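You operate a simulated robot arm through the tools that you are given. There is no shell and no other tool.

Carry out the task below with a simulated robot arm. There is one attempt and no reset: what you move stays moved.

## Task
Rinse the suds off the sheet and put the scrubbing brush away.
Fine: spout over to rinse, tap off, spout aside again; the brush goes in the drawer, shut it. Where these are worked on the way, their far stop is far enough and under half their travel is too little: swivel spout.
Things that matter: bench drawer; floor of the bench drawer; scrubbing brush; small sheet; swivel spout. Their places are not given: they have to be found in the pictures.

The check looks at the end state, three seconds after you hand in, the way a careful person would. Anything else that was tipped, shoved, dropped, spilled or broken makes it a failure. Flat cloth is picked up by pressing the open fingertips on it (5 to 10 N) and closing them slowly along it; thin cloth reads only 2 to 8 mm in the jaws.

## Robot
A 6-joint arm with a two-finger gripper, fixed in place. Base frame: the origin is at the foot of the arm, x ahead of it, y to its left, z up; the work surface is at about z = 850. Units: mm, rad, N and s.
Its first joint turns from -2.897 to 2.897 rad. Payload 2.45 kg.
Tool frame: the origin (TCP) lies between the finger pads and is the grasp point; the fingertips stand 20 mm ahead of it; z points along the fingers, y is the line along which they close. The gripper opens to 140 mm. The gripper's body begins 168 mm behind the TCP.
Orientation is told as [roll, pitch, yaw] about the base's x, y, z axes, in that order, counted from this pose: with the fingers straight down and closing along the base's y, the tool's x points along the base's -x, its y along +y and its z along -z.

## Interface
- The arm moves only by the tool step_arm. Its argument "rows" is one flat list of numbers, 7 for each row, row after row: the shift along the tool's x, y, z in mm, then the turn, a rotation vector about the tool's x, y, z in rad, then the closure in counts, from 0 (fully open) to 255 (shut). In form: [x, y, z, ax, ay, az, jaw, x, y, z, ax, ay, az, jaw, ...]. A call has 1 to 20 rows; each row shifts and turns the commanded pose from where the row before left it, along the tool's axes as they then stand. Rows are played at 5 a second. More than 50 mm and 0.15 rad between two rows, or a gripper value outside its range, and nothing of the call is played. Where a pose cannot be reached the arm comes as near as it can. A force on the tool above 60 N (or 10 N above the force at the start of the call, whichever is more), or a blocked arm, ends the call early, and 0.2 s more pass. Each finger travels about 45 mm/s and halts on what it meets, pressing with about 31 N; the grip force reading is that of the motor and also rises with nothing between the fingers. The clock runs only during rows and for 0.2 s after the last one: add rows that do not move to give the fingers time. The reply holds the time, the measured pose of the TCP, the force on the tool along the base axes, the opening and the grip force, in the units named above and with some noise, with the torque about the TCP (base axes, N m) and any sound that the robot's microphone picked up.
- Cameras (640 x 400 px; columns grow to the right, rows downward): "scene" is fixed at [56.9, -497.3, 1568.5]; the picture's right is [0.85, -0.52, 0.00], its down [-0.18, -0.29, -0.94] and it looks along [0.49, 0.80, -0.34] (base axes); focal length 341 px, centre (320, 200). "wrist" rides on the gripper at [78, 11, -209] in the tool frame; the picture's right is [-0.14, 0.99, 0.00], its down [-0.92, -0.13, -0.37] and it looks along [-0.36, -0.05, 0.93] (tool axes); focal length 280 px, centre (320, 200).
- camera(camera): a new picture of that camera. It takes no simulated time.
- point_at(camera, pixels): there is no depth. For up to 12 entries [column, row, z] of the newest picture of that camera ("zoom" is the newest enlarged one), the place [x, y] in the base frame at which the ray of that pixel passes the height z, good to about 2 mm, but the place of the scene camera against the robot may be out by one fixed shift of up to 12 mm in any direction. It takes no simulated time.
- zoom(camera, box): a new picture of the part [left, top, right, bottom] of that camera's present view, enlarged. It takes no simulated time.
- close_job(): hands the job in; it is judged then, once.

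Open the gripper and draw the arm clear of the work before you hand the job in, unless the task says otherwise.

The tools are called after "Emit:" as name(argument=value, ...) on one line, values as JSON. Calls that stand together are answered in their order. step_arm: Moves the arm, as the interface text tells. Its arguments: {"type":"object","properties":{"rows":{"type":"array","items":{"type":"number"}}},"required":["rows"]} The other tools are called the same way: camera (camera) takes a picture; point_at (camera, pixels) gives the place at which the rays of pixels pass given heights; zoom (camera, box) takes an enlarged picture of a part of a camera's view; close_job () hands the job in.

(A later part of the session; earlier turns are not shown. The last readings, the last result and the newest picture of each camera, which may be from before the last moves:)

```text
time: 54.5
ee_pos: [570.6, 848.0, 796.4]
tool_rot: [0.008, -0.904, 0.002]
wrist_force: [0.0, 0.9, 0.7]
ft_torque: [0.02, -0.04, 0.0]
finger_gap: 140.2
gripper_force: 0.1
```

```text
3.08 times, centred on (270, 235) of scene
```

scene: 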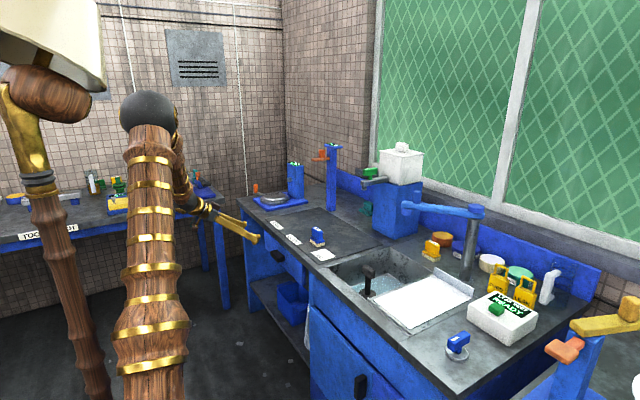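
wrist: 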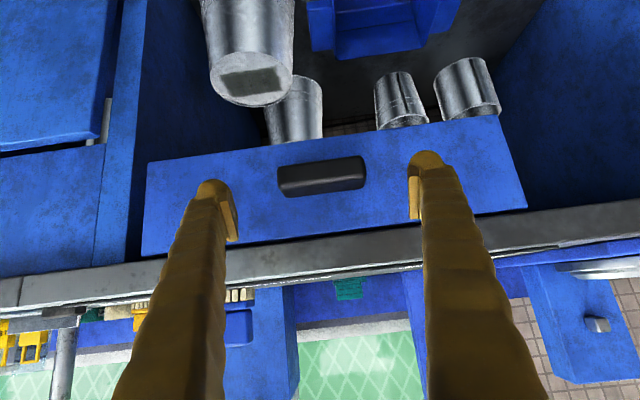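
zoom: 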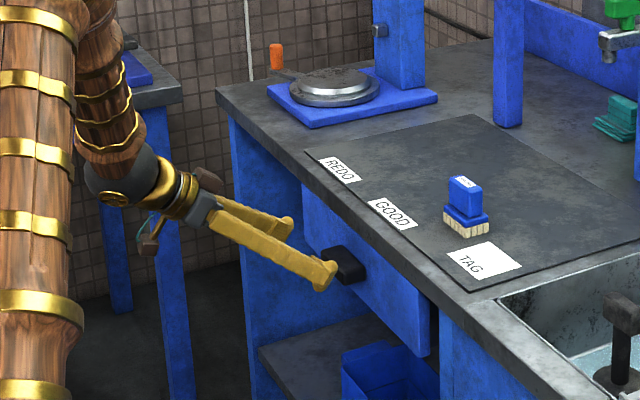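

Handle is centred between the fingers (wrist (322,176)). I slide 61 mm ahead along the tool axis so the fingers flank its ends, then close.

Emit:
step_arm(rows=[0.5, 0.8, 20, 0, 0, 0, 0, 0.5, 0.8, 20, 0, 0, 0, 0, 0.5, 0.8, 20, 0, 0, 0, 0, 0, 0, 0, 0, 0, 0, 0])

Emit:
camera(camera="wrist")

Emit:
zoom(camera="scene", box=[220, 200, 330, 300])

```text
time: 55.5
ee_pos: [617.6, 850.5, 755.2]
tool_rot: [0.008, -0.902, 0.003]
wrist_force: [0.2, -0.8, 0.4]
ft_torque: [0.0, -0.03, 0.0]
finger_gap: 140.0
gripper_force: 0.1
```

```text
taken
```

wrist: 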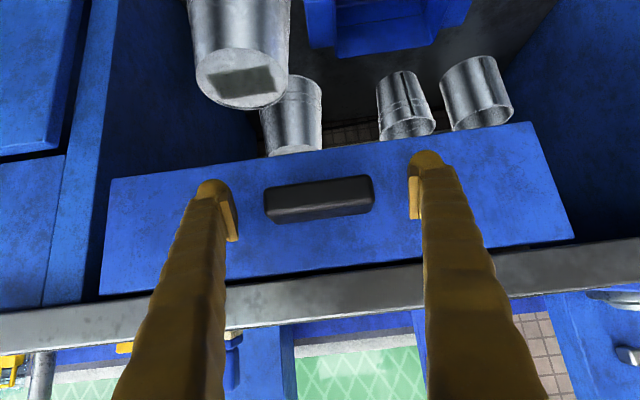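

```text
4.00 times, centred on (275, 250) of scene
```

zoom: 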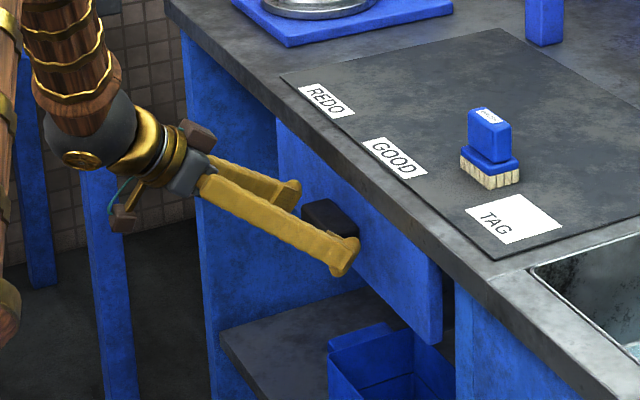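

The fingers flank the handle. I close on its ends.

Emit:
step_arm(rows=[0, 0, 0, 0, 0, 0, 60, 0, 0, 0, 0, 0, 0, 120, 0, 0, 0, 0, 0, 0, 160, 0, 0, 0, 0, 0, 0, 160, 0, 0, 0, 0, 0, 0, 160, 0, 0, 0, 0, 0, 0, 160])

Emit:
camera(camera="wrist")

```text
time: 56.9
ee_pos: [616.7, 849.7, 755.5]
tool_rot: [0.008, -0.903, 0.001]
wrist_force: [-15.1, -41.4, 11.4]
ft_torque: [0.3, -0.23, -0.28]
finger_gap: 91.9
gripper_force: 44.8
```

```text
taken
```

wrist: 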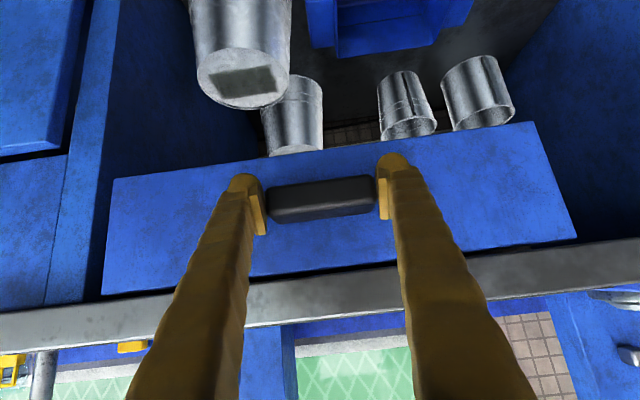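

Gripped at 92 mm with a -41 N side load; I re-centre by 1.5 mm in y, then start pulling the drawer straight toward -x.

Emit:
step_arm(rows=[0, -1.4, 0, 0, 0, 0, 160, 0, 0, 0, 0, 0, 0, 160, 3.1, 0, -3.9, 0, 0, 0, 160, 6.2, 0, -7.85, 0, 0, 0, 160, 6.2, 0, -7.85, 0, 0, 0, 160, 0, 0, 0, 0, 0, 0, 160])

Emit:
camera(camera="wrist")

Emit:
zoom(camera="scene", box=[220, 200, 330, 300])

```text
time: 58.3
ee_pos: [593.1, 850.4, 755.9]
tool_rot: [0.007, -0.901, 0.0]
wrist_force: [-0.7, -45.7, 5.7]
ft_torque: [0.32, -0.03, 0.21]
finger_gap: 91.8
gripper_force: 44.7
```

```text
taken
```

wrist: 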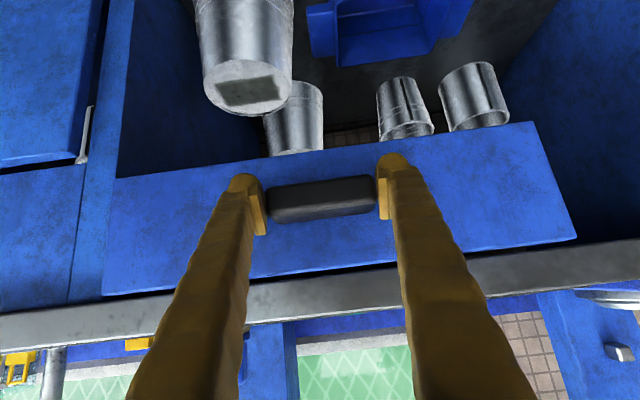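

```text
4.00 times, centred on (275, 250) of scene
```

zoom: 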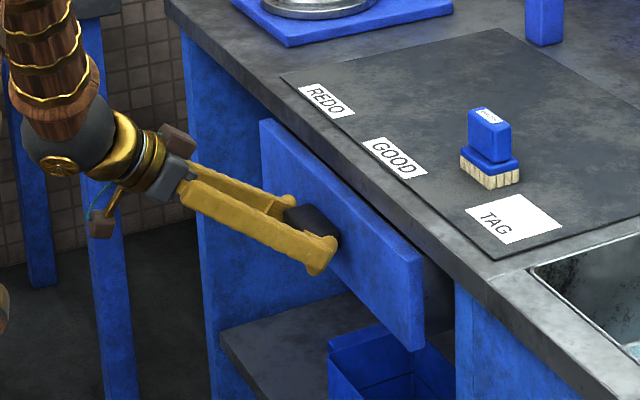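

The drawer follows easily. I correct y by -1.5 mm again and keep pulling.

Emit:
step_arm(rows=[0, -1.5, 0, 0, 0, 0, 160, 12.4, 0, -15.7, 0, 0, 0, 160, 12.4, 0, -15.7, 0, 0, 0, 160, 12.4, 0, -15.7, 0, 0, 0, 160, 12.4, 0, -15.7, 0, 0, 0, 160, 12.4, 0, -15.7, 0, 0, 0, 160, 0, 0, 0, 0, 0, 0, 160])

Emit:
camera(camera="scene")

```text
time: 59.9
ee_pos: [494.1, 850.1, 755.0]
tool_rot: [0.011, -0.902, 0.0]
wrist_force: [-0.3, 3.4, 5.4]
ft_torque: [-0.16, 0.07, 0.22]
finger_gap: 91.7
gripper_force: 44.9
```

```text
taken
```

scene: 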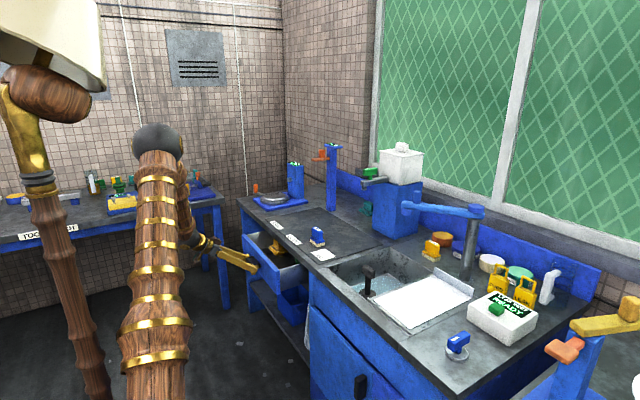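

Drawer is open about 125 mm, and there is something yellow in it near scene (275,246). I zoom in before pulling further.

Emit:
zoom(camera="scene", box=[210, 210, 320, 300])

Emit:
camera(camera="wrist")

```text
4.44 times, centred on (265, 255) of scene
```

zoom: 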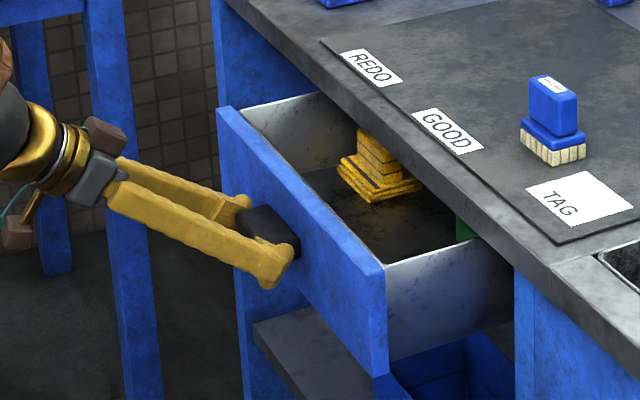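

```text
taken
```

wrist: 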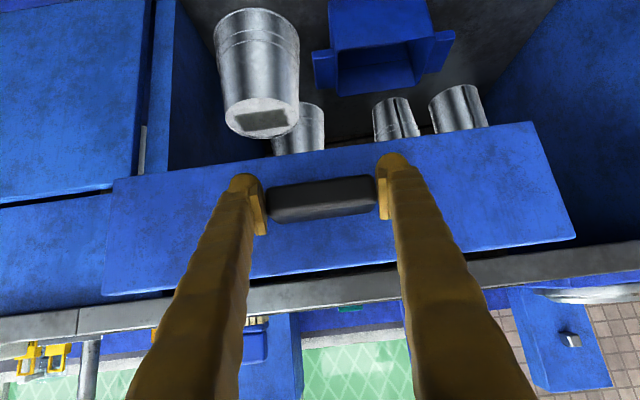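

The drawer holds a yellow cloth bundle and something green on the near side. I pull another 100 mm for room to place the brush.

Emit:
step_arm(rows=[12.4, 0, -15.7, 0, 0, 0, 160, 12.4, 0, -15.7, 0, 0, 0, 160, 12.4, 0, -15.7, 0, 0, 0, 160, 12.4, 0, -15.7, 0, 0, 0, 160, 12.4, 0, -15.7, 0, 0, 0, 160, 0, 0, 0, 0, 0, 0, 160])

Emit:
zoom(camera="scene", box=[180, 200, 330, 310])

```text
time: 61.3
ee_pos: [392.6, 849.5, 754.9]
tool_rot: [0.01, -0.9, 0.002]
wrist_force: [-1.2, 17.5, 3.4]
ft_torque: [0.15, 0.19, 0.31]
finger_gap: 91.6
gripper_force: 45.0
```

```text
3.64 times, centred on (255, 255) of scene
```

zoom: 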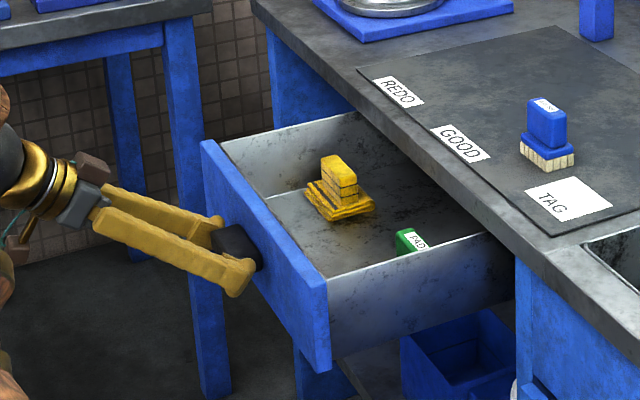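

Drawer is open about 225 mm with clear floor space in front. I release the handle, back off along the tool axis and rise to look into the drawer.

Emit:
step_arm(rows=[0, 0, 0, 0, 0, 0, 80, 0, 0, 0, 0, 0, 0, 20, 0, 0, 0, 0, 0, 0, 0, 0, 0, 0, 0, 0, 0, 0, 0, 0, -15, 0, 0, 0, 0, 0, 0, -25, 0, 0, 0, 0, 0, 0, -40, 0, 0, 0, 0, -31, 0, -25, 0, 0, 0, 0, -31, 0, -25, 0, 0, 0, 0, -31, 0, -25, 0, 0, 0, 0, -31, 0, -25, 0, 0, 0, 0, -31, 0, -25, 0, 0, 0, 0, -31, 0, -25, 0, 0, 0, 0, 0, 0, 0, 0, 0, 0, 0])

Emit:
camera(camera="scene")

Emit:
camera(camera="wrist")

```text
time: 64.3
ee_pos: [329.0, 846.0, 1044.6]
tool_rot: [0.007, -0.902, 0.001]
wrist_force: [-0.4, -0.2, -0.1]
ft_torque: [0.01, 0.02, -0.01]
finger_gap: 140.2
gripper_force: 0.0
```

```text
taken
```

scene: 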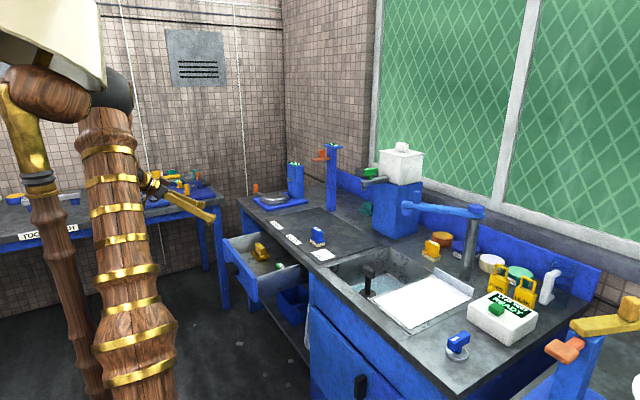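

```text
taken
```

wrist: 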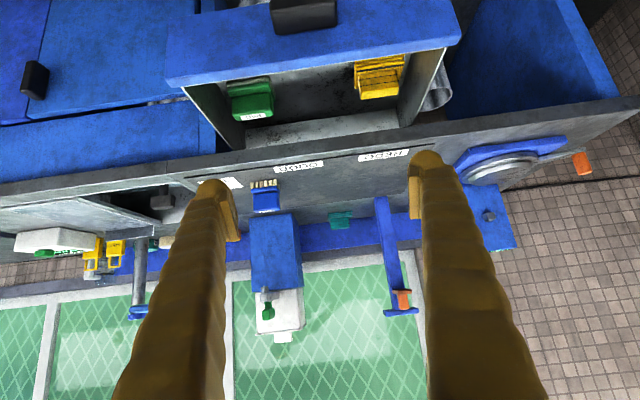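

I set the tool vertical again above the drawer and look straight into it.

Emit:
step_arm(rows=[0, 0, 0, 0, 0.15, 0, 0, 0, 0, 0, 0, 0.15, 0, 0, 0, 0, 0, 0, 0.15, 0, 0, 0, 0, 0, 0, 0.15, 0, 0, 0, 0, 0, 0, 0.15, 0, 0, 0, 0, 0, 0, 0.15, 0, 0, -35, -33, -27, 0, 0, 0, 0, -35, -33, -27, 0, 0, 0, 0, 0, 0, 0, 0, 0, 0, 0])

Emit:
camera(camera="wrist")

Emit:
zoom(camera="scene", box=[210, 210, 340, 310])

```text
refused: row 7 steps farther than a row can; nothing moved
```

```text
taken
```

wrist: 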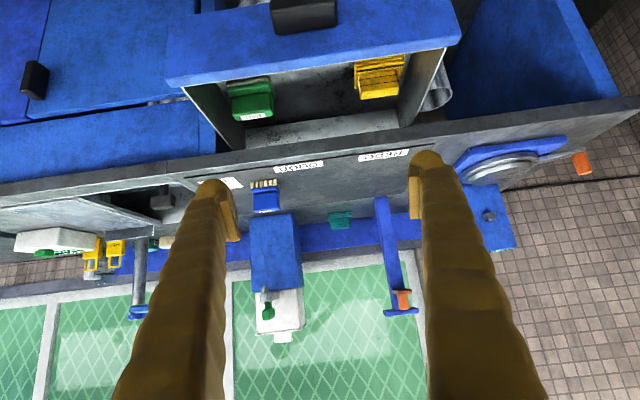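

```text
4.00 times, centred on (275, 260) of scene
```

zoom: 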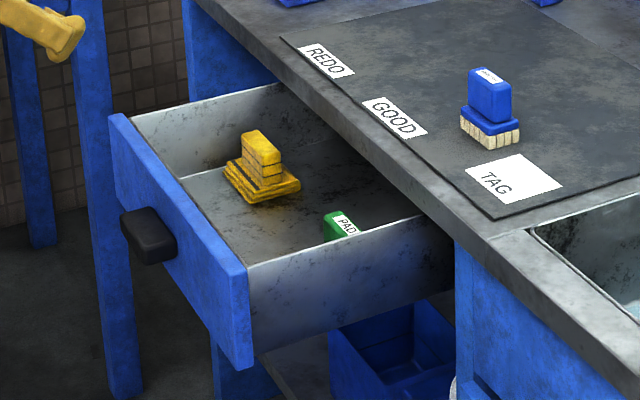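

That row was too long; I repeat with shorter translation rows.

Emit:
step_arm(rows=[0, 0, 0, 0, 0.15, 0, 0, 0, 0, 0, 0, 0.15, 0, 0, 0, 0, 0, 0, 0.15, 0, 0, 0, 0, 0, 0, 0.15, 0, 0, 0, 0, 0, 0, 0.15, 0, 0, 0, 0, 0, 0, 0.15, 0, 0, -24, -22, -18, 0, 0, 0, 0, -24, -22, -18, 0, 0, 0, 0, -24, -22, -18, 0, 0, 0, 0, 0, 0, 0, 0, 0, 0, 0])

Emit:
camera(camera="wrist")

```text
time: 66.5
ee_pos: [400.8, 780.8, 1097.7]
tool_rot: [0.006, -0.001, 0.005]
wrist_force: [0.1, 0.1, 0.0]
ft_torque: [0.0, -0.03, -0.02]
finger_gap: 139.8
gripper_force: 0.1
```

```text
taken
```

wrist: 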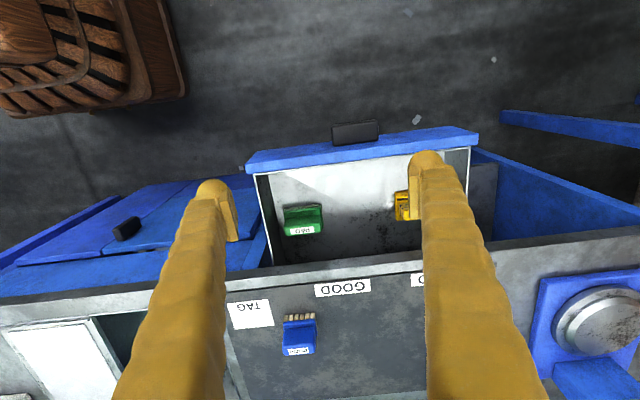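

I query positions in the drawer at a floor-height guess, and zoom for detail.

Emit:
zoom(camera="wrist", box=[230, 110, 490, 290])

Emit:
point_at(camera="wrist", pixels=[[303, 212, 720], [303, 235, 740], [350, 205, 720], [350, 180, 720], [270, 185, 720], [405, 200, 720], [255, 172, 800], [470, 147, 800], [360, 150, 800], [340, 262, 850], [300, 318, 850], [298, 352, 900]])

```text
2.22 times, centred on (360, 200) of wrist
```

zoom: 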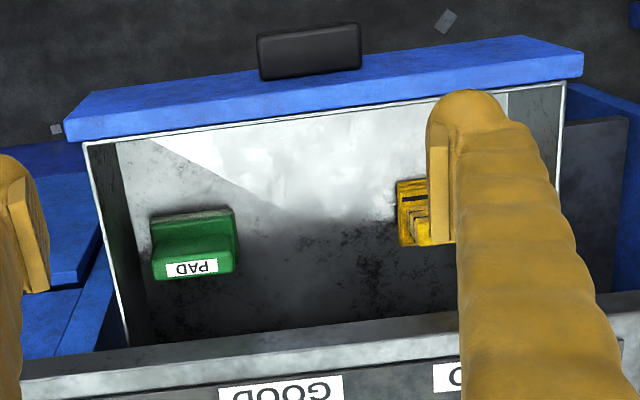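

```text
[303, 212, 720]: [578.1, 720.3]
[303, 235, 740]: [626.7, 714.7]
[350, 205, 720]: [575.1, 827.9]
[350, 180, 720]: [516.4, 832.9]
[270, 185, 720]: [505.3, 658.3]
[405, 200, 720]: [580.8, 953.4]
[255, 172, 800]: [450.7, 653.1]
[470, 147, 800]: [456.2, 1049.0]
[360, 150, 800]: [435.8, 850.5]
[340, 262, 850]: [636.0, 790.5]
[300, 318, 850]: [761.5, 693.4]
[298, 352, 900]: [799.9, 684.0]
```

The drawer floor has free room around (500,790), between the PAD at ≈(580,720) and the yellow bundle at ≈(580,955). Now to the blue brush: I tilt 0.4 rad outward and move to a spot above and in front of it for a precise look.

Emit:
step_arm(rows=[0, 0, 0, 0, -0.134, 0, 0, 0, 0, 0, 0, -0.133, 0, 0, 0, 0, 0, 0, -0.133, 0, 0, -34.7, -13, 20.6, 0, 0, 0, 0, -34.7, -13, 20.6, 0, 0, 0, 0, -34.7, -13, 20.6, 0, 0, 0, 0, -34.7, -13, 20.6, 0, 0, 0, 0, -34.7, -13, 20.6, 0, 0, 0, 0, -34.7, -13, 20.6, 0, 0, 0, 0, -34.7, -13, 20.6, 0, 0, 0, 0, 0, 0, 0, 0, 0, 0, 0])

Emit:
camera(camera="wrist")

Emit:
camera(camera="scene")

```text
time: 68.9
ee_pos: [682.4, 691.1, 1060.3]
tool_rot: [0.007, -0.402, 0.006]
wrist_force: [0.5, -0.2, -0.8]
ft_torque: [-0.01, 0.03, 0.0]
finger_gap: 139.9
gripper_force: 0.0
```

```text
taken
```

wrist: 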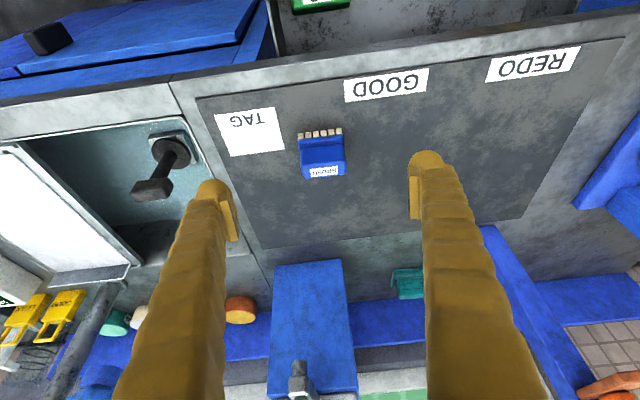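

```text
taken
```

scene: 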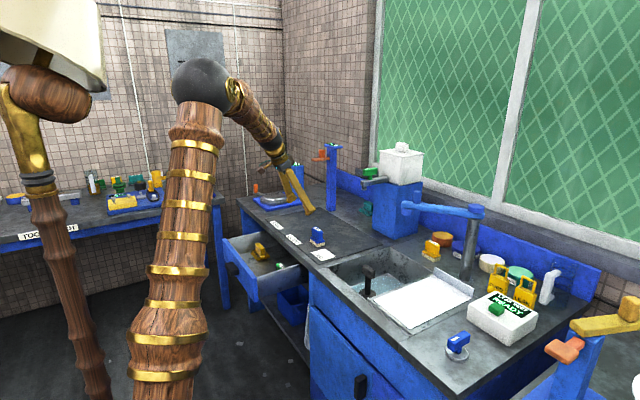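

Brush at wrist (322,155), between the fingers. I zoom for its edges and query positions.

Emit:
zoom(camera="wrist", box=[280, 115, 370, 195])

Emit:
point_at(camera="wrist", pixels=[[299, 138, 850], [341, 134, 850], [324, 172, 910], [324, 172, 920], [324, 172, 930], [320, 136, 850]])

Emit:
zoom(camera="scene", box=[300, 220, 340, 255])

```text
5.00 times, centred on (325, 155) of wrist
```

zoom: 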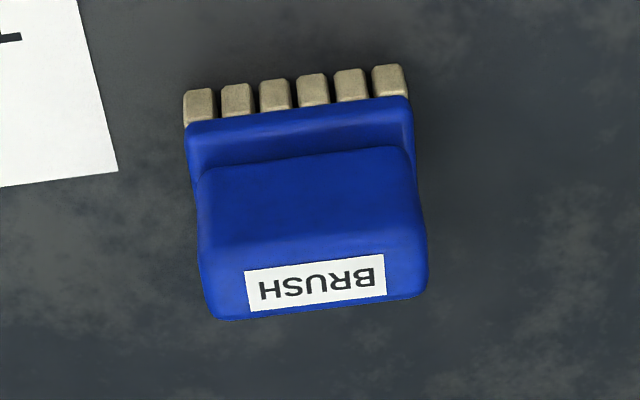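

```text
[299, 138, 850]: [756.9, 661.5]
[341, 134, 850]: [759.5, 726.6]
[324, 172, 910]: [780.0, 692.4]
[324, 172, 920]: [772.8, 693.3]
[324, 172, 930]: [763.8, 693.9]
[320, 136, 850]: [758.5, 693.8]
```

```text
11.43 times, centred on (320, 238) of scene
```

zoom: 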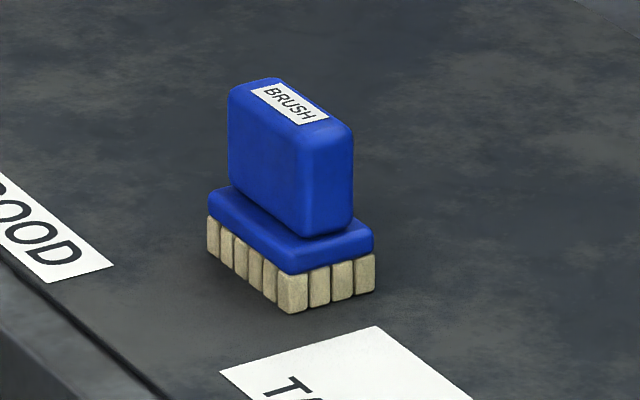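

Front bristle edge at x≈758, centre y≈694, so the brush centre is ≈(777,693) with its top near z≈915 and handle ≈62 mm long. I move to a pre-grasp 80 mm short along the tool axis.

Emit:
step_arm(rows=[-8.5, 0.7, 33.4, 0, 0, 0.05, 0, -8.5, 0.7, 33.4, 0, 0, 0, 0, -8.5, 0.7, 33.4, 0, 0, 0, 0, 0, 0, 0, 0, 0, 0, 0])

Emit:
camera(camera="wrist")

Emit:
zoom(camera="wrist", box=[250, 110, 400, 240])

Emit:
zoom(camera="scene", box=[270, 180, 350, 260])

```text
time: 69.9
ee_pos: [746.2, 692.2, 977.9]
tool_rot: [0.026, -0.4, -0.05]
wrist_force: [-0.6, 0.2, -0.2]
ft_torque: [0.01, 0.0, -0.02]
finger_gap: 139.9
gripper_force: 0.0
```

```text
taken
```

wrist: 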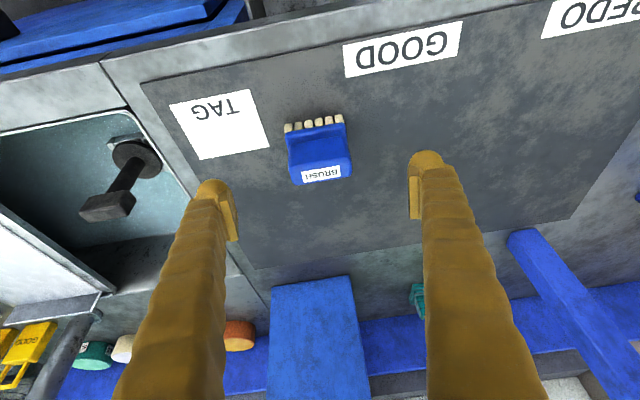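

```text
3.08 times, centred on (325, 175) of wrist
```

zoom: 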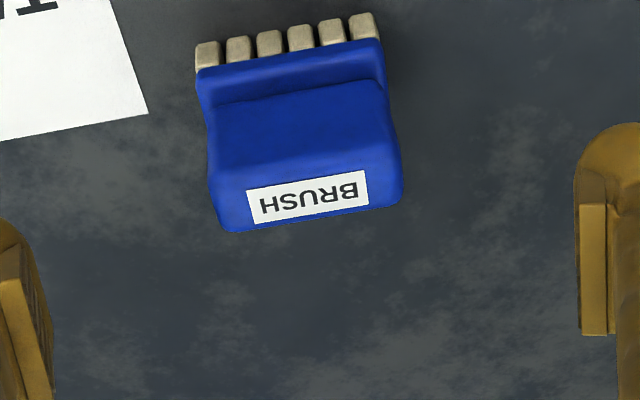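

```text
5.00 times, centred on (310, 220) of scene
```

zoom: 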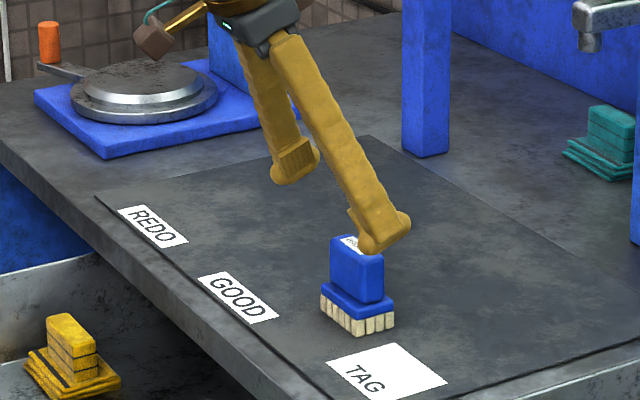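

I refine the brush position from this closer view.

Emit:
point_at(camera="wrist", pixels=[[321, 174, 905], [321, 174, 915], [321, 174, 925], [287, 124, 851], [339.5, 115, 851], [292.5, 188, 915], [351, 179, 915], [320, 165, 915]])

```text
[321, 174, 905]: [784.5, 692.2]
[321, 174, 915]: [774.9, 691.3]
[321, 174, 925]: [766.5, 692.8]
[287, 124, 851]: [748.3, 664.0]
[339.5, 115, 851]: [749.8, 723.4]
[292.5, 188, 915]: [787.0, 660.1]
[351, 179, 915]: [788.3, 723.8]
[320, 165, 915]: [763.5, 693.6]
```

The views agree best on a brush centre ≈(770,693), top z≈920, handle from z≈877 up. I lower the open fingers around it to TCP (771,693,905) and check before closing.

Emit:
step_arm(rows=[1.8, 0.6, 25.6, 0, 0, 0, 0, 1.8, 0.6, 25.6, 0, 0, 0, 0, 1.8, 0.6, 25.6, 0, 0, 0, 0, 0, 0, 0, 0, 0, 0, 0])

Emit:
camera(camera="wrist")

Emit:
zoom(camera="scene", box=[270, 180, 350, 260])

```text
time: 70.9
ee_pos: [770.7, 696.4, 906.8]
tool_rot: [0.027, -0.4, -0.049]
wrist_force: [0.6, 0.1, 0.3]
ft_torque: [-0.01, -0.03, -0.01]
finger_gap: 139.9
gripper_force: 0.1
```

```text
taken
```

wrist: 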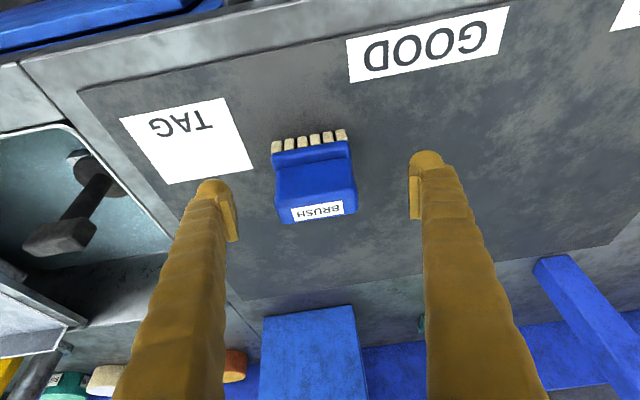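

```text
5.00 times, centred on (310, 220) of scene
```

zoom: 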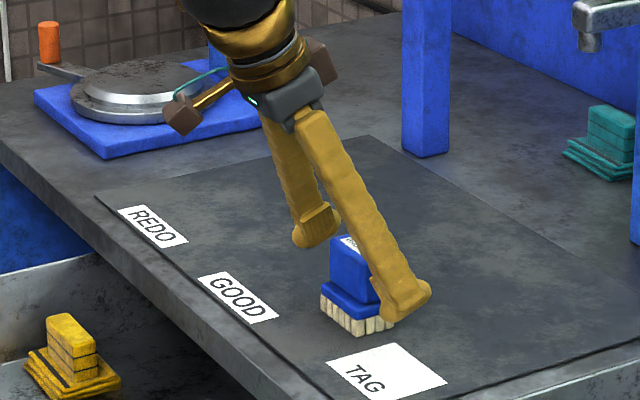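

The handle is between the fingers; its centre (wrist ≈(316,211)) looks ~3 mm to the -y side of the TCP. I verify by point_at on its left/right edges.

Emit:
point_at(camera="wrist", pixels=[[316, 211, 915], [316, 211, 920], [316, 211, 925], [275, 205, 910], [357, 195, 910]])

Emit:
zoom(camera="wrist", box=[200, 110, 440, 260])

```text
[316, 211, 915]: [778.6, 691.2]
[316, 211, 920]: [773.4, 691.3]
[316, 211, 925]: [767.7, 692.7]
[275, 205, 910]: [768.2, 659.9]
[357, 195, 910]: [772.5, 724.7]
```

```text
2.67 times, centred on (320, 185) of wrist
```

zoom: 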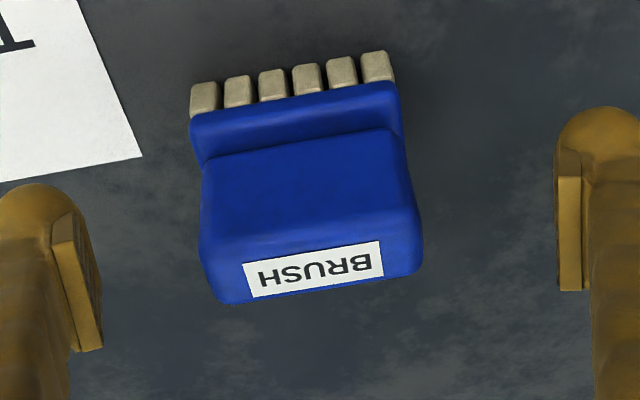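

The brush is parallel to the closing line and centred at y≈692, so I shift -4 mm and close on the handle.

Emit:
step_arm(rows=[0, -2, 0, 0, 0, 0, 0, 0, -2, 0, 0, 0, 0, 0, 0, 0, 0, 0, 0, 0, 40, 0, 0, 0, 0, 0, 0, 80, 0, 0, 0, 0, 0, 0, 120, 0, 0, 0, 0, 0, 0, 160, 0, 0, 0, 0, 0, 0, 190, 0, 0, 0, 0, 0, 0, 190, 0, 0, 0, 0, 0, 0, 190])

Emit:
camera(camera="wrist")

Emit:
zoom(camera="scene", box=[270, 180, 350, 260])

```text
time: 72.9
ee_pos: [771.4, 694.1, 906.6]
tool_rot: [0.026, -0.401, -0.048]
wrist_force: [0.2, 2.2, 3.2]
ft_torque: [-0.03, 0.03, 0.0]
finger_gap: 64.4
gripper_force: 31.0
```

```text
taken
```

wrist: 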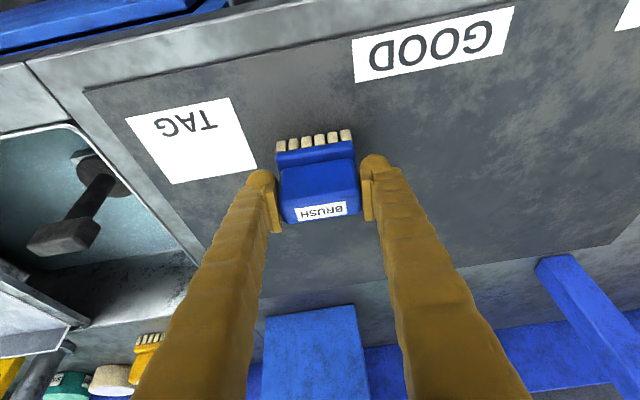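

```text
5.00 times, centred on (310, 220) of scene
```

zoom: 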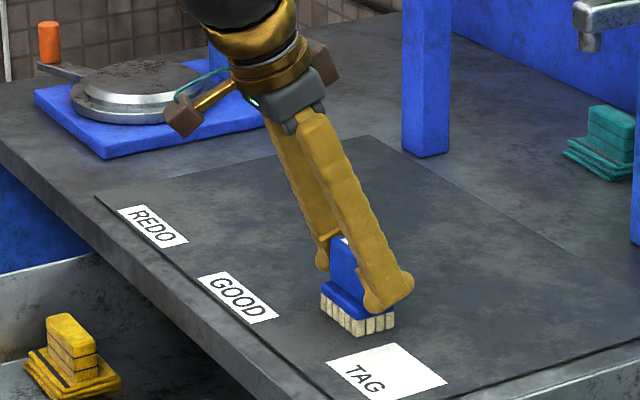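

Held at 64 mm with 31 N. I lift straight up, first a little.

Emit:
step_arm(rows=[-3.9, 0, -9.2, 0, 0, 0, 190, -7.8, 0, -18.4, 0, 0, 0, 190, -11.7, 0, -27.6, 0, 0, 0, 190, -11.7, 0, -27.6, 0, 0, 0, 190, 0, 0, 0, 0, 0, 0, 190])

Emit:
camera(camera="wrist")

Emit:
zoom(camera="scene", box=[230, 170, 350, 290])

```text
time: 74.1
ee_pos: [768.7, 692.0, 995.0]
tool_rot: [0.025, -0.402, -0.047]
wrist_force: [0.2, 0.2, 0.6]
ft_torque: [-0.02, 0.02, -0.03]
finger_gap: 35.6
gripper_force: 0.1
```

```text
taken
```

wrist: 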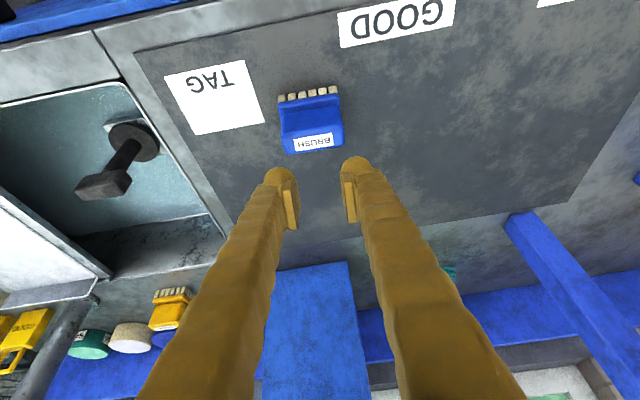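

```text
3.33 times, centred on (290, 230) of scene
```

zoom: 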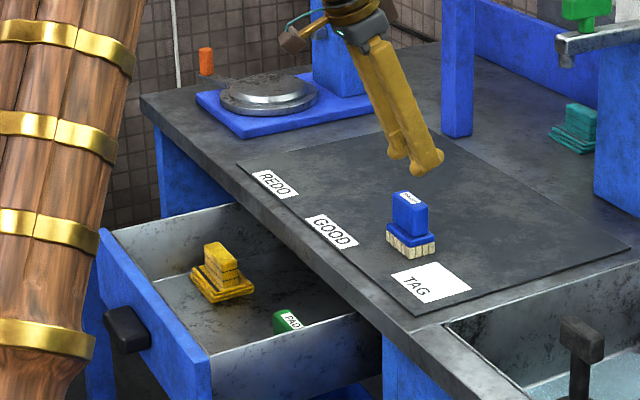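

The brush slipped out of the rounded ends but still stands upright on the mat. I'll grip its broad flat faces instead: back off, turn the tool 90° (closing along x) and tilt toward +y.

Emit:
step_arm(rows=[15, -13, -24.4, 0, 0, 0, 100, 15, -13, -24.4, 0, 0, 0, 100, 15, -13, -24.4, 0, 0, 0, 100, 0, 0, 0, 0, 0.134, 0, 100, 0, 0, 0, 0, 0.133, 0, 100, 0, 0, 0, 0, 0.133, 0, 100, 0, 0, 0, 0, 0, -0.1427, 100, 0, 0, 0, 0, 0, -0.1427, 100, 0, 0, 0, 0, 0, -0.1427, 100, 0, 0, 0, 0, 0, -0.1427, 100, 0, 0, 0, 0, 0, -0.1427, 100, 0, 0, 0, 0, 0, -0.1427, 100, 0, 0, 0, 0, 0, -0.1427, 100, 0, 0, 0, 0, 0, -0.1427, 100, 0, 0, 0, 0, 0, -0.1427, 100, 0, 0, 0, 0, 0, -0.1427, 100, 0, 0, 0, 0, 0, -0.1427, 100, 0, 0, 0, 0, 0, 0, 100])

Emit:
camera(camera="wrist")

Emit:
camera(camera="scene")

```text
time: 77.9
ee_pos: [696.8, 652.7, 1042.7]
tool_rot: [-0.002, -0.024, 1.534]
wrist_force: [0.0, 0.0, -0.5]
ft_torque: [-0.02, -0.03, 0.0]
finger_gap: 85.2
gripper_force: 0.1
```

```text
taken
```

wrist: 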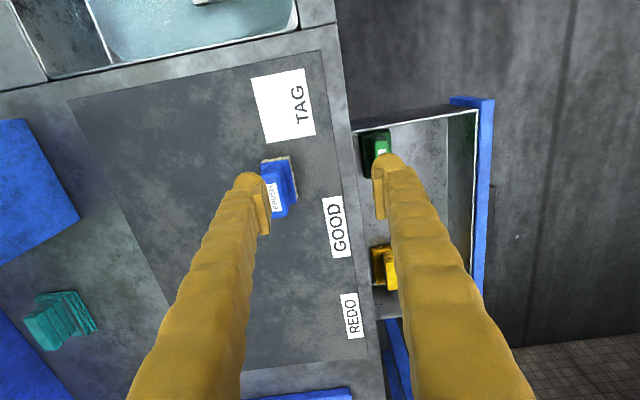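

```text
taken
```

scene: 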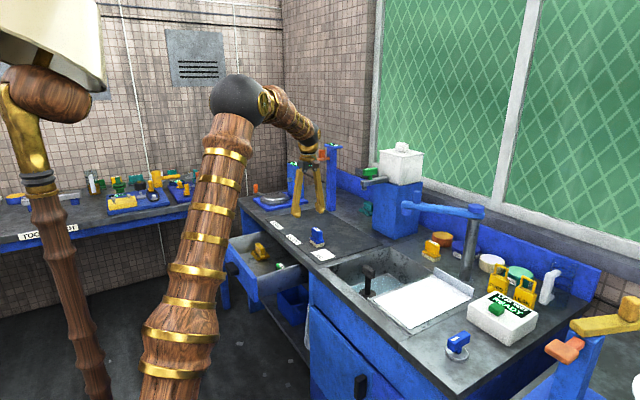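

Tool now closes along x (yaw 1.53). The brush shows at wrist (279,187); I zoom to measure its faces.

Emit:
zoom(camera="wrist", box=[240, 140, 320, 230])

Emit:
point_at(camera="wrist", pixels=[[273, 196, 919], [297, 190, 851], [281, 160, 870], [290, 214, 900], [300, 200, 851]])

```text
4.44 times, centred on (280, 185) of wrist
```

zoom: 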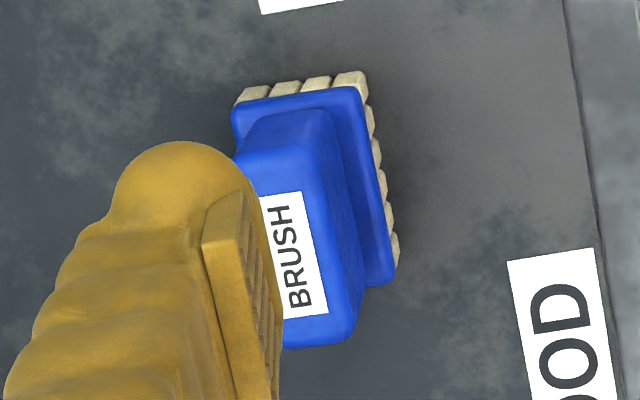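

```text
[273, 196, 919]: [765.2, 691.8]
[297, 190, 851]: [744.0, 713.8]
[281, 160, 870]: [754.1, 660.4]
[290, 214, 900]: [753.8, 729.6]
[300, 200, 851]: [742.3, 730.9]
```

Brush centre is now ≈(765,693) (it shifted a few mm), standing upright. I tilt 0.35 rad toward +y and move to a pre-grasp 90 mm above along the tool axis.

Emit:
step_arm(rows=[0, 0, 0, 0, -0.117, 0, 100, 0, 0, 0, 0, -0.117, 0, 100, 0, 0, 0, 0, -0.116, 0, 100, 2.5, -22.2, 18.3, 0, 0, 0, 100, 2.5, -22.2, 18.3, 0, 0, 0, 100, 2.5, -22.2, 18.3, 0, 0, 0, 100, 0, 0, 0, 0, 0, 0, 100])

Emit:
camera(camera="wrist")

Emit:
zoom(camera="wrist", box=[260, 110, 400, 210])

Emit:
zoom(camera="scene", box=[260, 160, 360, 260])

```text
time: 79.5
ee_pos: [763.8, 663.5, 988.4]
tool_rot: [-0.003, -0.374, 1.532]
wrist_force: [1.3, 0.7, -0.6]
ft_torque: [0.0, -0.01, -0.04]
finger_gap: 85.1
gripper_force: 0.1
```

```text
taken
```

wrist: 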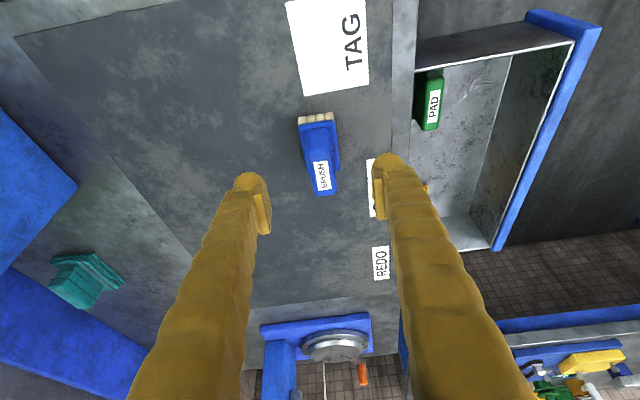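

```text
4.00 times, centred on (330, 160) of wrist
```

zoom: 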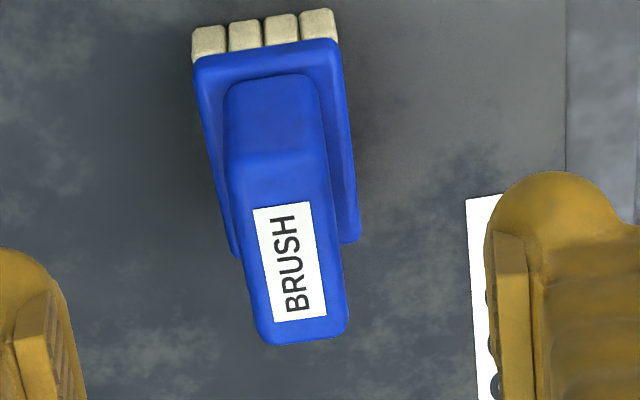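

```text
4.00 times, centred on (310, 210) of scene
```

zoom: 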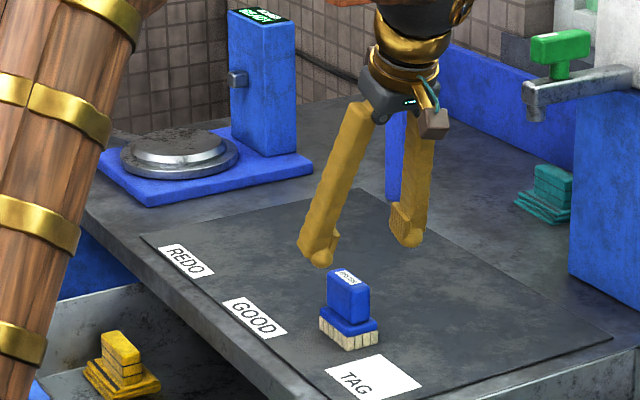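

The brush is seen end-on between the fingers (label at (322,175)). I query its centre at top and base heights.

Emit:
point_at(camera="wrist", pixels=[[322.5, 175.5, 919], [322.5, 175.5, 912], [313.5, 181, 919], [334.5, 178, 919], [297, 124, 851], [334, 120, 851], [316, 122, 851]])

```text
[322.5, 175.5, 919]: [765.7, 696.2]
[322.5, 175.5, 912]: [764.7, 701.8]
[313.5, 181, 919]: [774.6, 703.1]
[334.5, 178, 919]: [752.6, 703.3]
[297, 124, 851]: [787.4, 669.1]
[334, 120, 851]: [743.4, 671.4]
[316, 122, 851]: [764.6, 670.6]
```

Brush centre ≈(765.5,694.5). I lower along the tool axis to TCP z≈906 with the fingers on either side of the broad faces.

Emit:
step_arm(rows=[0.3, -0.1, 22, 0, 0, 0, 100, 0.3, -0.1, 22, 0, 0, 0, 100, 0.3, -0.2, 22, 0, 0, 0, 100, 0.3, -0.2, 22, 0, 0, 0, 100, 0, 0, 0, 0, 0, 0, 100])

Emit:
camera(camera="wrist")

Emit:
zoom(camera="scene", box=[260, 160, 360, 260])

```text
time: 80.7
ee_pos: [767.5, 693.6, 908.0]
tool_rot: [-0.003, -0.375, 1.533]
wrist_force: [0.4, 0.4, -0.5]
ft_torque: [0.06, 0.04, 0.0]
finger_gap: 85.1
gripper_force: 0.1
```

```text
taken
```

wrist: 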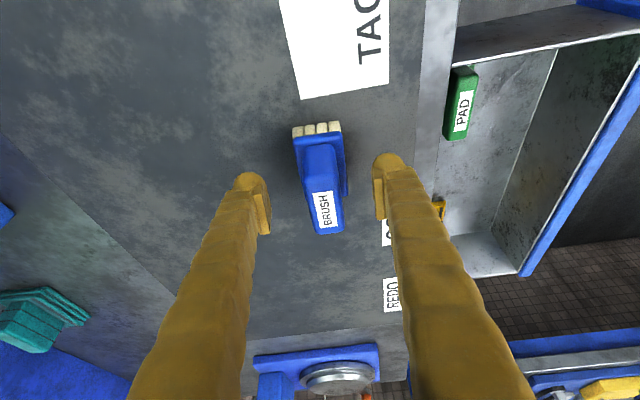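

```text
4.00 times, centred on (310, 210) of scene
```

zoom: 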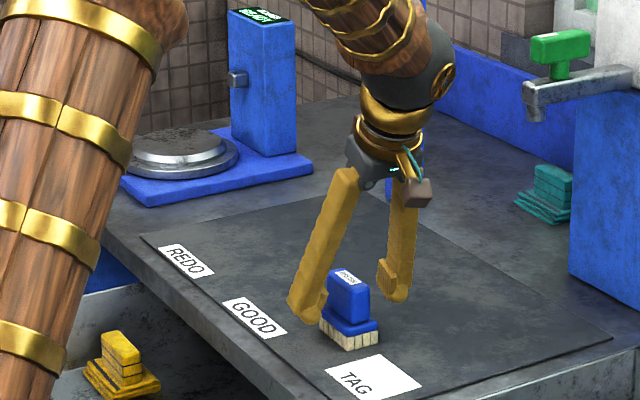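

The handle sits about 3 mm to the -x side of centre; I shift 3 mm and close fully on the broad faces, giving the fingers time.

Emit:
step_arm(rows=[0, 3, 0, 0, 0, 0, 100, 0, 0, 0, 0, 0, 0, 140, 0, 0, 0, 0, 0, 0, 180, 0, 0, 0, 0, 0, 0, 220, 0, 0, 0, 0, 0, 0, 255, 0, 0, 0, 0, 0, 0, 255, 0, 0, 0, 0, 0, 0, 255, 0, 0, 0, 0, 0, 0, 255])

Emit:
camera(camera="wrist")

Emit:
zoom(camera="scene", box=[280, 190, 350, 260])

```text
time: 82.5
ee_pos: [764.1, 694.9, 908.5]
tool_rot: [-0.003, -0.375, 1.534]
wrist_force: [-0.1, 1.1, 0.5]
ft_torque: [0.02, -0.04, 0.06]
finger_gap: 24.9
gripper_force: 30.8
```

```text
taken
```

wrist: 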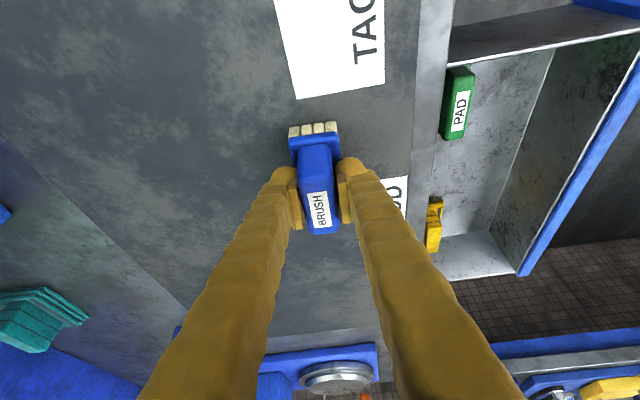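

```text
5.71 times, centred on (315, 225) of scene
```

zoom: 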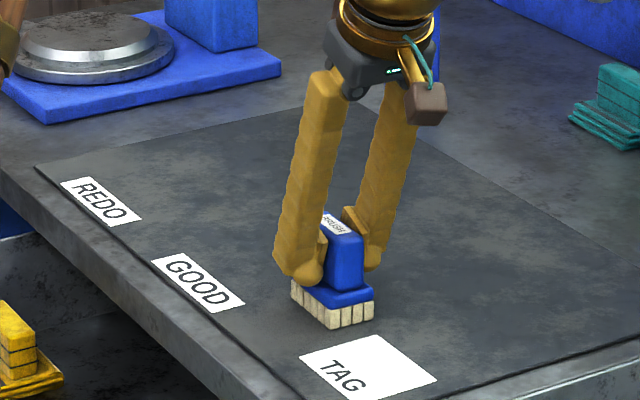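

Gripped on the broad faces (gap 24.9 mm). I lift slowly a few mm first and check that the brush comes along.

Emit:
step_arm(rows=[-1.5, 0, -3.7, 0, 0, 0, 255, -1.5, 0, -3.7, 0, 0, 0, 255, -2.2, 0, -5.6, 0, 0, 0, 255, -2.2, 0, -5.6, 0, 0, 0, 255, 0, 0, 0, 0, 0, 0, 255])

Emit:
camera(camera="wrist")

Emit:
zoom(camera="scene", box=[280, 190, 350, 260])

```text
time: 83.7
ee_pos: [762.5, 694.1, 926.6]
tool_rot: [-0.002, -0.376, 1.533]
wrist_force: [0.2, -0.4, -0.5]
ft_torque: [-0.04, 0.03, 0.02]
finger_gap: 24.8
gripper_force: 31.1
```

```text
taken
```

wrist: 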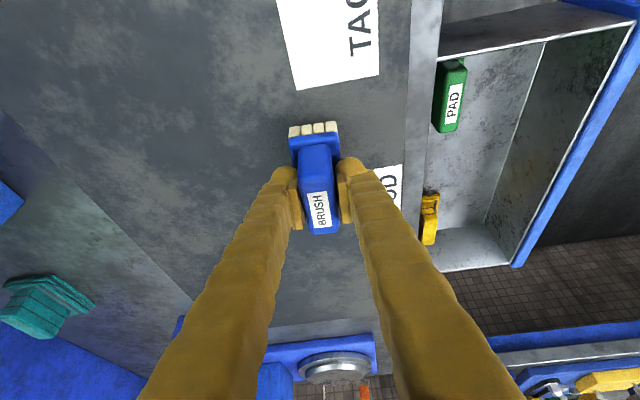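

```text
5.71 times, centred on (315, 225) of scene
```

zoom: 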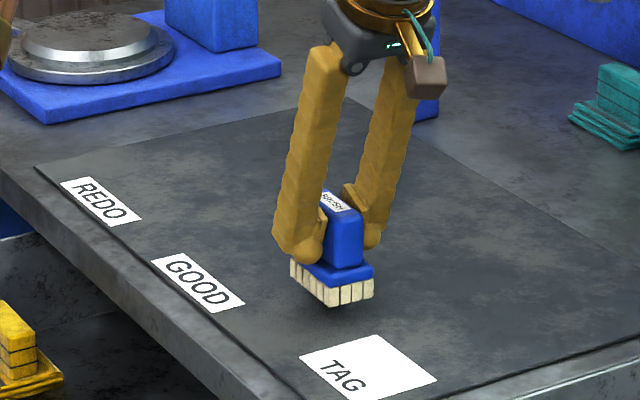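

The brush hangs upright in the grip, 18 mm up. I lift higher and carry it over the open drawer, above the free floor at about (520,820).

Emit:
step_arm(rows=[-6.6, 0, -17, 0, 0, 0, 255, -10, 0, -25.5, 0, 0, 0, 255, -10, 0, -25.5, 0, 0, 0, 255, -10.8, 24.7, 4.3, 0, 0, 0, 255, -10.8, 24.7, 4.3, 0, 0, 0, 255, -10.8, 24.7, 4.3, 0, 0, 0, 255, -10.8, 24.7, 4.3, 0, 0, 0, 255, -10.8, 24.7, 4.3, 0, 0, 0, 255, -10.8, 24.7, 4.3, 0, 0, 0, 255, -10.8, 24.7, 4.3, 0, 0, 0, 255, -10.8, 24.7, 4.3, 0, 0, 0, 255, -10.8, 24.7, 4.3, 0, 0, 0, 255, -10.8, 24.7, 4.3, 0, 0, 0, 255, 0, 0, 0, 0, 0, 0, 255])

Emit:
camera(camera="wrist")

Emit:
camera(camera="scene")

```text
time: 86.7
ee_pos: [520.7, 821.8, 999.8]
tool_rot: [-0.001, -0.372, 1.532]
wrist_force: [0.4, 0.6, -0.3]
ft_torque: [0.01, 0.0, -0.02]
finger_gap: 24.5
gripper_force: 31.4
```

```text
taken
```

wrist: 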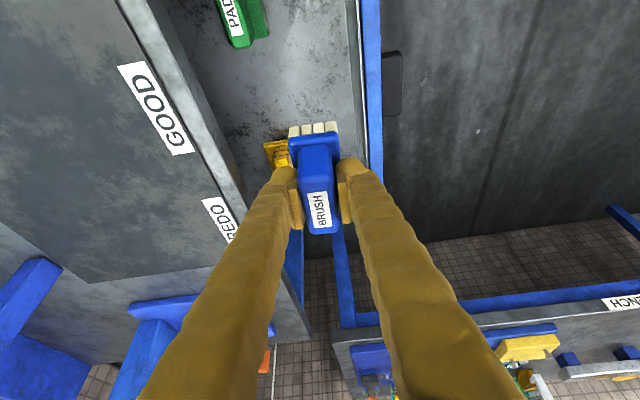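

```text
taken
```

scene: 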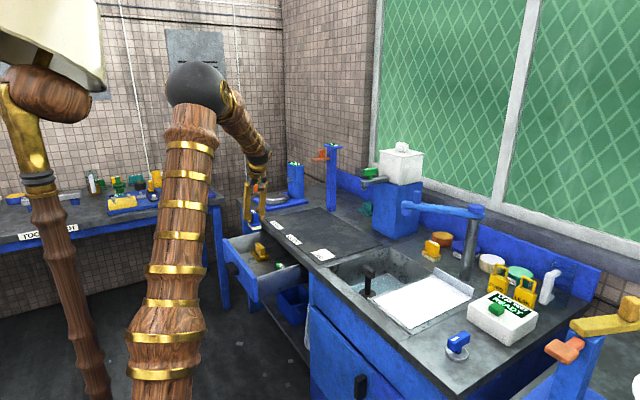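

Brush is above the drawer. I check the bundle's and PAD's edges and drawer walls from here.

Emit:
point_at(camera="wrist", pixels=[[265, 145, 715], [265, 145, 740], [290, 140, 715], [240, 47, 715], [268, 38, 715], [362, 130, 800], [355, 120, 715], [362, 40, 800]])

Emit:
zoom(camera="wrist", box=[180, 0, 420, 240])

Emit:
zoom(camera="scene", box=[210, 170, 320, 300])

```text
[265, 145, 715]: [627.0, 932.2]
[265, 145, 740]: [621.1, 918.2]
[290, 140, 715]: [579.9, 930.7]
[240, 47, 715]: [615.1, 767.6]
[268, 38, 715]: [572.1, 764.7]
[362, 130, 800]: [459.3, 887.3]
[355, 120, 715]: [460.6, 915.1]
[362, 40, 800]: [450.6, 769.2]
```

```text
1.67 times, centred on (300, 120) of wrist
```

zoom: 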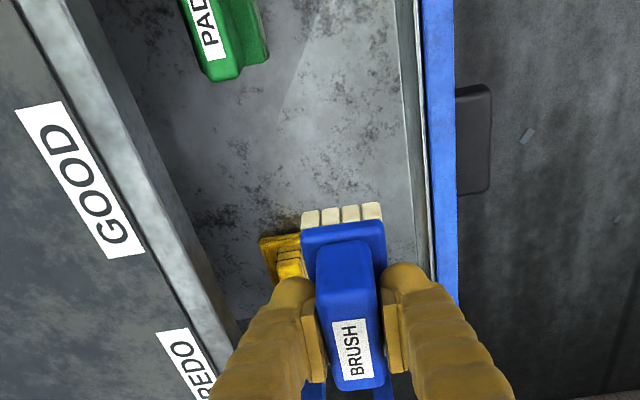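

```text
3.08 times, centred on (265, 235) of scene
```

zoom: 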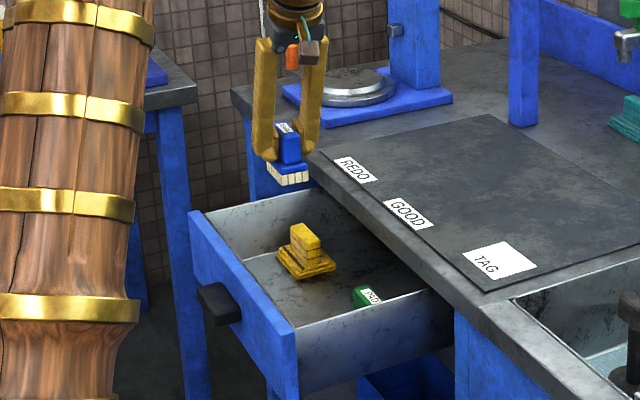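

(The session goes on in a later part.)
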